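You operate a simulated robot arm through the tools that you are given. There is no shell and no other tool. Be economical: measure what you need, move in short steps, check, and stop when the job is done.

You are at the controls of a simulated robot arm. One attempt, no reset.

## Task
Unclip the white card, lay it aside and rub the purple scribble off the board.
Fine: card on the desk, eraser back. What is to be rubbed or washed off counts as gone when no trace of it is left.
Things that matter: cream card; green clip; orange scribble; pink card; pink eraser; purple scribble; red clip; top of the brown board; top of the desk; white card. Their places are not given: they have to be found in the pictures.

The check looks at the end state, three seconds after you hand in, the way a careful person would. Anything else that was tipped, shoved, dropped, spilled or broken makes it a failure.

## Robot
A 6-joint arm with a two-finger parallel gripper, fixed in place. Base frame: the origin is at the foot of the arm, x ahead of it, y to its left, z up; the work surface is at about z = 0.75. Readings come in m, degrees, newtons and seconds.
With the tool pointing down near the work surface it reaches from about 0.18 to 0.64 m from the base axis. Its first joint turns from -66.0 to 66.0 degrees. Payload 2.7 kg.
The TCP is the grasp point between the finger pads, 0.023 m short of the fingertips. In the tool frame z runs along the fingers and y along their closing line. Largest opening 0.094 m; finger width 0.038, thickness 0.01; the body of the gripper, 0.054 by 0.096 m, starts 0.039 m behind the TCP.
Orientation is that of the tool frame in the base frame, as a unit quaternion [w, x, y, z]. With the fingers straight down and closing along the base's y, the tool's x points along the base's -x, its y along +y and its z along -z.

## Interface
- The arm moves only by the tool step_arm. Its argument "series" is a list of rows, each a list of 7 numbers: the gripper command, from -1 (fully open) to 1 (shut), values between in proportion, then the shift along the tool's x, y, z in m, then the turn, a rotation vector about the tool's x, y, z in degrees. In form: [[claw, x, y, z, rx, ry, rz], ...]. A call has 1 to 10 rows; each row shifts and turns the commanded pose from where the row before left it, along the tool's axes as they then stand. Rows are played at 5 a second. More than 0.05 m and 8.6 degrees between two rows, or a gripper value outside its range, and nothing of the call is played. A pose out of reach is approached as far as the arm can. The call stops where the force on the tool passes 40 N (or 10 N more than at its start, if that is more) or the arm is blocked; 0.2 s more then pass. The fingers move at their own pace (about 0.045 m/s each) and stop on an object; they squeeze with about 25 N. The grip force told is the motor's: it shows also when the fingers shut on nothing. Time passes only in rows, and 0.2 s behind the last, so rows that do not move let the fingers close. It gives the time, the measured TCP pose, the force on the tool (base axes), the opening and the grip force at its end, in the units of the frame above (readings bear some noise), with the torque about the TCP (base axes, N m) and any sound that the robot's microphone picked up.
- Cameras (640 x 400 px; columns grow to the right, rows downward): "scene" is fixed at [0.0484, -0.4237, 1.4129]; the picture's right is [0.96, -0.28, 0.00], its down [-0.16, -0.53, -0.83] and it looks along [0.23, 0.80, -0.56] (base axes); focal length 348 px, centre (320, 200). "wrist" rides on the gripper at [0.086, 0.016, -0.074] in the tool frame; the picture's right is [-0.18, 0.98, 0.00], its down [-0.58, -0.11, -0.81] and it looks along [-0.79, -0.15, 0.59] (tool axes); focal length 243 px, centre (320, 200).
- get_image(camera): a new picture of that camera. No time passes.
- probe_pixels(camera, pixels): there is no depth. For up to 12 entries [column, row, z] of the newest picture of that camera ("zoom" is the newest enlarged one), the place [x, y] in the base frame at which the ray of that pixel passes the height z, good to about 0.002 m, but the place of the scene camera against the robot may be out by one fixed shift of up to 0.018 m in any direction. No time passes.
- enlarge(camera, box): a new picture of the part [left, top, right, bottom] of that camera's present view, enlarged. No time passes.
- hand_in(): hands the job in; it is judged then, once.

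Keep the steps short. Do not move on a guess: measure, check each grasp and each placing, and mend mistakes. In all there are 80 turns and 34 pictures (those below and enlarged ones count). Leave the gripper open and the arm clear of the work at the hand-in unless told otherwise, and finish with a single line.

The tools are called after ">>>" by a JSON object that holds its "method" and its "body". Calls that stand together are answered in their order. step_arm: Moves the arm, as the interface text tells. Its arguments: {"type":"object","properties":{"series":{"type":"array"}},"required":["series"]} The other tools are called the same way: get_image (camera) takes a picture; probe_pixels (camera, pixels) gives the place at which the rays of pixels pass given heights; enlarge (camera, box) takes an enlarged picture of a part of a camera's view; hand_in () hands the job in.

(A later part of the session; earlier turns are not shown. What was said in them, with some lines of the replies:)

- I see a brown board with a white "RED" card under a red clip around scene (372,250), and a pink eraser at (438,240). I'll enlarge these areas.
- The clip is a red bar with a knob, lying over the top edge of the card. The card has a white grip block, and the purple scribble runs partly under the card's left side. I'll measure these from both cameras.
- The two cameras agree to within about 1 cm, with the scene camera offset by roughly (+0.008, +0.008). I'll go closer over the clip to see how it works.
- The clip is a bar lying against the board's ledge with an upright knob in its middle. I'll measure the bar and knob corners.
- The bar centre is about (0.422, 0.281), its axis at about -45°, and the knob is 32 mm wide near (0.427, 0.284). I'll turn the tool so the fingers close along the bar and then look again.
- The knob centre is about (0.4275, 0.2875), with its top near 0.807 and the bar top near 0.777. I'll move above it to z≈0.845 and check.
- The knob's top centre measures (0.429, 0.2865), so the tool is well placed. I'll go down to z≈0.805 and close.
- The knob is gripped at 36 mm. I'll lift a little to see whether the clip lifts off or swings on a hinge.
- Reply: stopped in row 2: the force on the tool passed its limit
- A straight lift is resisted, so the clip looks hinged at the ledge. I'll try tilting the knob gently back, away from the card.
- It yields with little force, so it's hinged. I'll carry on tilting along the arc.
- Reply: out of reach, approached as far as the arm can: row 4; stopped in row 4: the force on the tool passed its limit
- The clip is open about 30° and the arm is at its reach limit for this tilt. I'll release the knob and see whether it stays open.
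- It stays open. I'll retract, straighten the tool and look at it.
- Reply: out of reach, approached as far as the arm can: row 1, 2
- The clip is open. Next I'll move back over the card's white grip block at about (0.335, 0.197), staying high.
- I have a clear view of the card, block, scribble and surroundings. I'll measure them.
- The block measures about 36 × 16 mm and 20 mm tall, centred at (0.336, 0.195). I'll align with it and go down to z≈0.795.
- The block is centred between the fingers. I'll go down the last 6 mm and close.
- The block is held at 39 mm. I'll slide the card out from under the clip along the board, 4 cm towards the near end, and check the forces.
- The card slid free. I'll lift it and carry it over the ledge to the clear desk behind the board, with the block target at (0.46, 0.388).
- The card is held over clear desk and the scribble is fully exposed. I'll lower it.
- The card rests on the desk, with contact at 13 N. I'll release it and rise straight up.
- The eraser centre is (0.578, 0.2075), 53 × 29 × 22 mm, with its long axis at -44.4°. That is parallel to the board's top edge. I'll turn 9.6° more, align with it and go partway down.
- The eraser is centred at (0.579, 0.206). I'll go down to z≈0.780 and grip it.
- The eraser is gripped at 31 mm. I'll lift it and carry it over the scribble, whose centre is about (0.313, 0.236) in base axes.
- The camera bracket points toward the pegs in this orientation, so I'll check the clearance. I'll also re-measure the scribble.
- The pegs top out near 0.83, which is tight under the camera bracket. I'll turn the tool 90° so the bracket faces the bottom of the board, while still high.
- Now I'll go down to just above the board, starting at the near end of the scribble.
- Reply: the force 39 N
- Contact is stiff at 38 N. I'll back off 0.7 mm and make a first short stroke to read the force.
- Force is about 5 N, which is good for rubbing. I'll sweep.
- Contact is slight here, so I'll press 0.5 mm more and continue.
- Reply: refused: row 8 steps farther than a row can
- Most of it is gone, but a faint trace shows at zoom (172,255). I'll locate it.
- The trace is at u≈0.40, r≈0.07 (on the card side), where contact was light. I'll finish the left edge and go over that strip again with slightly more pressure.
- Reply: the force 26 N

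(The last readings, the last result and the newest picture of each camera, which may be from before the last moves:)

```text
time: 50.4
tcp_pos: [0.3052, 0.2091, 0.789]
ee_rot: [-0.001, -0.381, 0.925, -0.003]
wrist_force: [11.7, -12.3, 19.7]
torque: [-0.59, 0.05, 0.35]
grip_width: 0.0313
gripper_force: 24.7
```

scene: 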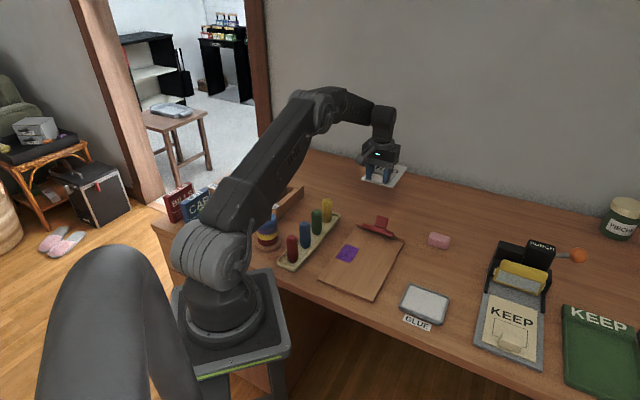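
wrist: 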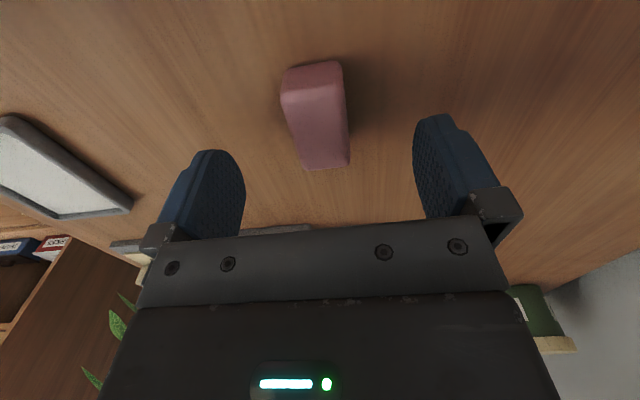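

>>> {"method": "step_arm", "body": {"series": [[1, -0.0133, 0, 0, 0, 0, 0], [1, -0.0133, 0, 0, 0, 0, 0], [1, -0.0133, 0, 0, 0, 0, 0], [1, -0.0133, 0, 0, 0, 0, 0], [1, 0, 0.012, 0, 0, 0, 0], [1, 0.0133, 0, 0, 0, 0, 0], [1, 0.0133, 0, 0, 0, 0, 0], [1, 0.0133, 0, 0, 0, 0, 0], [1, 0.0133, 0, 0, 0, 0, 0], [1, 0, 0, 0, 0, 0, 0]]}}

>>> {"method": "step_arm", "body": {"series": [[1, 0, 0, -0.03, 0, 0, 0], [1, 0.0, 0, -0.04, 0, 0, 0], [1, 0.02, -0.04, -0.02, 0, 0, 0], [1, 0, -0.04, 0, 0, 0, 0], [1, 0, 0, 0, 0, 0, 0]]}}

>>> {"method": "enlarge", "body": {"camera": "wrist", "box": [220, 0, 540, 200]}}

```text
time: 50.7
tcp_pos: [0.3056, 0.2106, 0.7875]
ee_rot: [-0.007, -0.379, 0.925, -0.003]
wrist_force: [-1.6, -5.7, 11.3]
torque: [0.09, -0.08, -0.05]
grip_width: 0.0314
gripper_force: 25.0
stopped in row 1: the force on the tool passed its limit (the readings are from after the stop); the commanded pose is now the measured one
```

```text
time: 51.9
tcp_pos: [0.3477, 0.1406, 0.8783]
ee_rot: [-0.007, -0.378, 0.926, -0.004]
wrist_force: [0.1, -0.2, -0.2]
torque: [0.02, 0.02, 0.0]
grip_width: 0.031
gripper_force: 24.9
```

```text
2.00 times, centred on (380, 100) of wrist
```

zoom: 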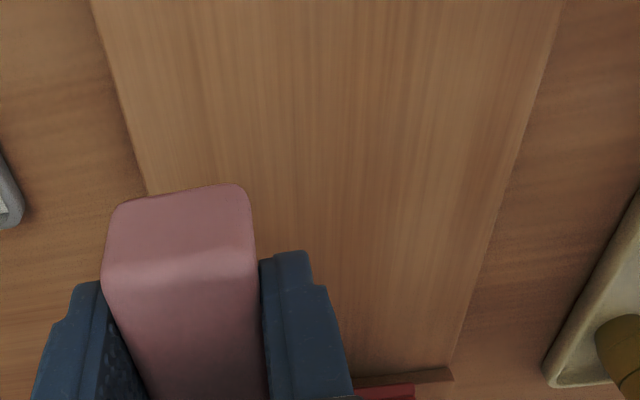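

The board looks clean. I'll confirm from the scene camera.

>>> {"method": "enlarge", "body": {"camera": "scene", "box": [310, 215, 410, 300]}}

```text
4.71 times, centred on (360, 258) of scene
```

zoom: 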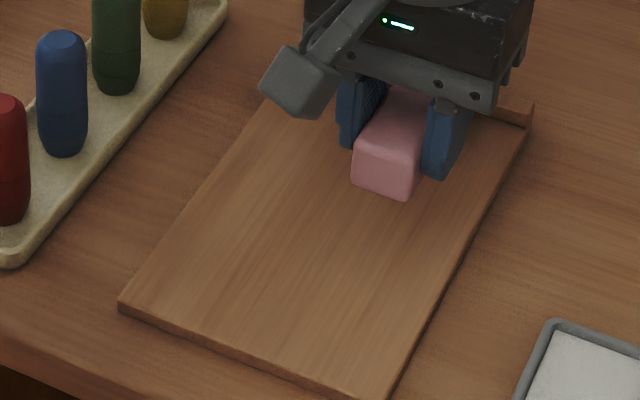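

>>> {"method": "enlarge", "body": {"camera": "scene", "box": [326, 237, 374, 267]}}

```text
13.33 times, centred on (350, 252) of scene
```

zoom: 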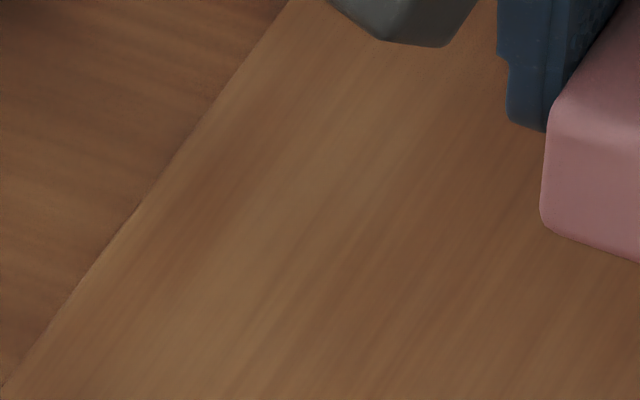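

No trace is left. I'll carry the eraser back to (0.578, 0.208) at height, then turn it back to its original orientation.

>>> {"method": "step_arm", "body": {"series": [[1, 0, 0, 0, 0, -0.9, 0], [1, -0.0422, -0.023, 0, 0, 0, 0], [1, -0.0422, -0.023, 0, 0, 0, 0], [1, -0.0422, -0.023, 0, 0, 0, 0], [1, -0.0422, -0.023, 0, 0, 0, 0], [1, -0.042, -0.023, 0, 0, 0, 0], [1, 0, 0, 0, 0, 0, 8.1], [1, 0, 0, 0, 0, 0, 8.1], [1, 0, 0, 0, 0, 0, 8.1], [1, 0, 0, 0, 0, 0, 8.1]]}}

>>> {"method": "step_arm", "body": {"series": [[1, 0, 0, 0, 0, 0, 8.1], [1, 0, 0, 0, 0, 0, 8.1], [1, 0, 0, 0, 0, 0, 8.1], [1, 0, 0, 0, 0, 0, 8.1], [1, 0, 0, 0, 0, 0, 8.1], [1, 0, 0, 0, 0, 0, 8.1], [1, 0, 0, 0, 0, 0, 8.2], [1, 0, 0, 0, 0, 0, 0], [1, 0, 0, 0, 0, 0, 0]]}}

```text
time: 54.1
tcp_pos: [0.5803, 0.2063, 0.879]
ee_rot: [0.001, -0.105, 0.994, 0.0]
wrist_force: [0.1, -0.1, -0.7]
torque: [0.03, 0.02, -0.01]
grip_width: 0.031
gripper_force: 25.3
```

```text
time: 56.1
tcp_pos: [0.5803, 0.2059, 0.8796]
ee_rot: [0.001, 0.381, 0.925, 0.0]
wrist_force: [0.4, 0.8, 0.0]
torque: [-0.01, 0.06, 0.01]
grip_width: 0.0314
gripper_force: 25.0
```

>>> {"method": "step_arm", "body": {"series": [[1, 0.0028, 0, 0.04, 0, 0, 0], [1, 0, 0, 0.04, 0, 0, 0], [1, 0, 0, 0.013, 0, 0, 0], [1, 0, 0, 0.003, 0, 0, 0], [1, 0, 0, 0.001, 0, 0, 0], [1, 0, 0, 0.001, 0, 0, 0], [1, 0, 0, 0, 0, 0, 0]]}}

```text
time: 57.7
tcp_pos: [0.5776, 0.2074, 0.7795]
ee_rot: [0.001, 0.381, 0.925, 0.0]
wrist_force: [1.0, -0.4, 0.0]
torque: [-0.01, 0.01, 0.03]
grip_width: 0.0313
gripper_force: 25.0
```

>>> {"method": "step_arm", "body": {"series": [[1, 0, 0, 0.0008, 0, 0, 0], [1, 0, 0, 0.0008, 0, 0, 0], [1, 0, 0, 0, 0, 0, 0]]}}

```text
time: 58.5
tcp_pos: [0.5764, 0.207, 0.7782]
ee_rot: [0.001, 0.381, 0.925, -0.001]
wrist_force: [0.0, -0.2, -0.4]
torque: [0.0, -0.02, -0.03]
grip_width: 0.0314
gripper_force: 25.2
```

>>> {"method": "step_arm", "body": {"series": [[1, 0, 0, 0.0008, 0, 0, 0], [1, 0, 0, 0.0008, 0, 0, 0], [1, 0, 0, 0, 0, 0, 0]]}}

```text
time: 59.3
tcp_pos: [0.5783, 0.2074, 0.778]
ee_rot: [0.001, 0.38, 0.925, 0.001]
wrist_force: [-6.9, -3.5, 14.0]
torque: [0.18, 0.51, 0.2]
grip_width: 0.0312
gripper_force: 25.6
```

The eraser is on the desk. I'll release it and rise.

>>> {"method": "step_arm", "body": {"series": [[0, 0, 0, -0.0006, 0, 0, 0], [-0.6, 0, 0, 0, 0, 0, 0], [-1, 0, 0, 0, 0, 0, 0], [-1, 0, 0, 0, 0, 0, 0], [-1, 0, 0, -0.03, 0, 0, 0], [-1, 0, 0, -0.05, 0, 0, 0], [-1, 0, 0, -0.05, 0, 0, 0], [-1, 0.04, 0, -0.03, 0, 0, 0], [-1, 0, 0, 0, 0, 0, 0]]}}

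>>> {"method": "get_image", "body": {"camera": "scene"}}

```text
time: 61.3
tcp_pos: [0.5477, 0.2364, 0.9386]
ee_rot: [0.001, 0.38, 0.925, 0.0]
wrist_force: [-0.4, 0.7, -0.9]
torque: [0.0, 0.01, -0.01]
grip_width: 0.0939
gripper_force: 0.0
```

```text
1 pictures are left
```

scene: 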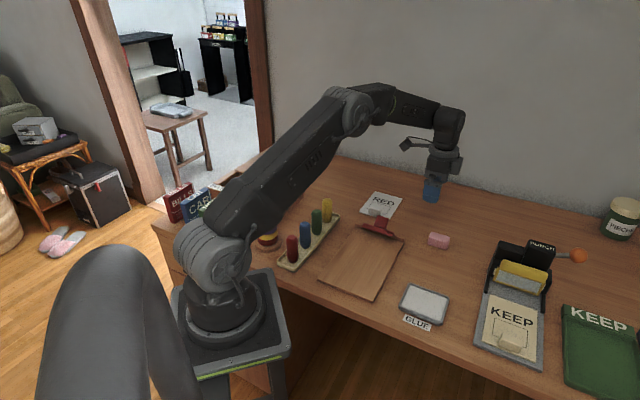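

The card lies flat on the desk, the board is clean, the eraser is back at (438,240), and the gripper is open and clear. Handing in.

>>> {"method": "hand_in", "body": {}}

```text
The job is handed in.
```

The white card is unclipped and lying on the desk, the purple scribble is rubbed off with no trace visible, the eraser is back in its place, and the red clip is left open on the board.
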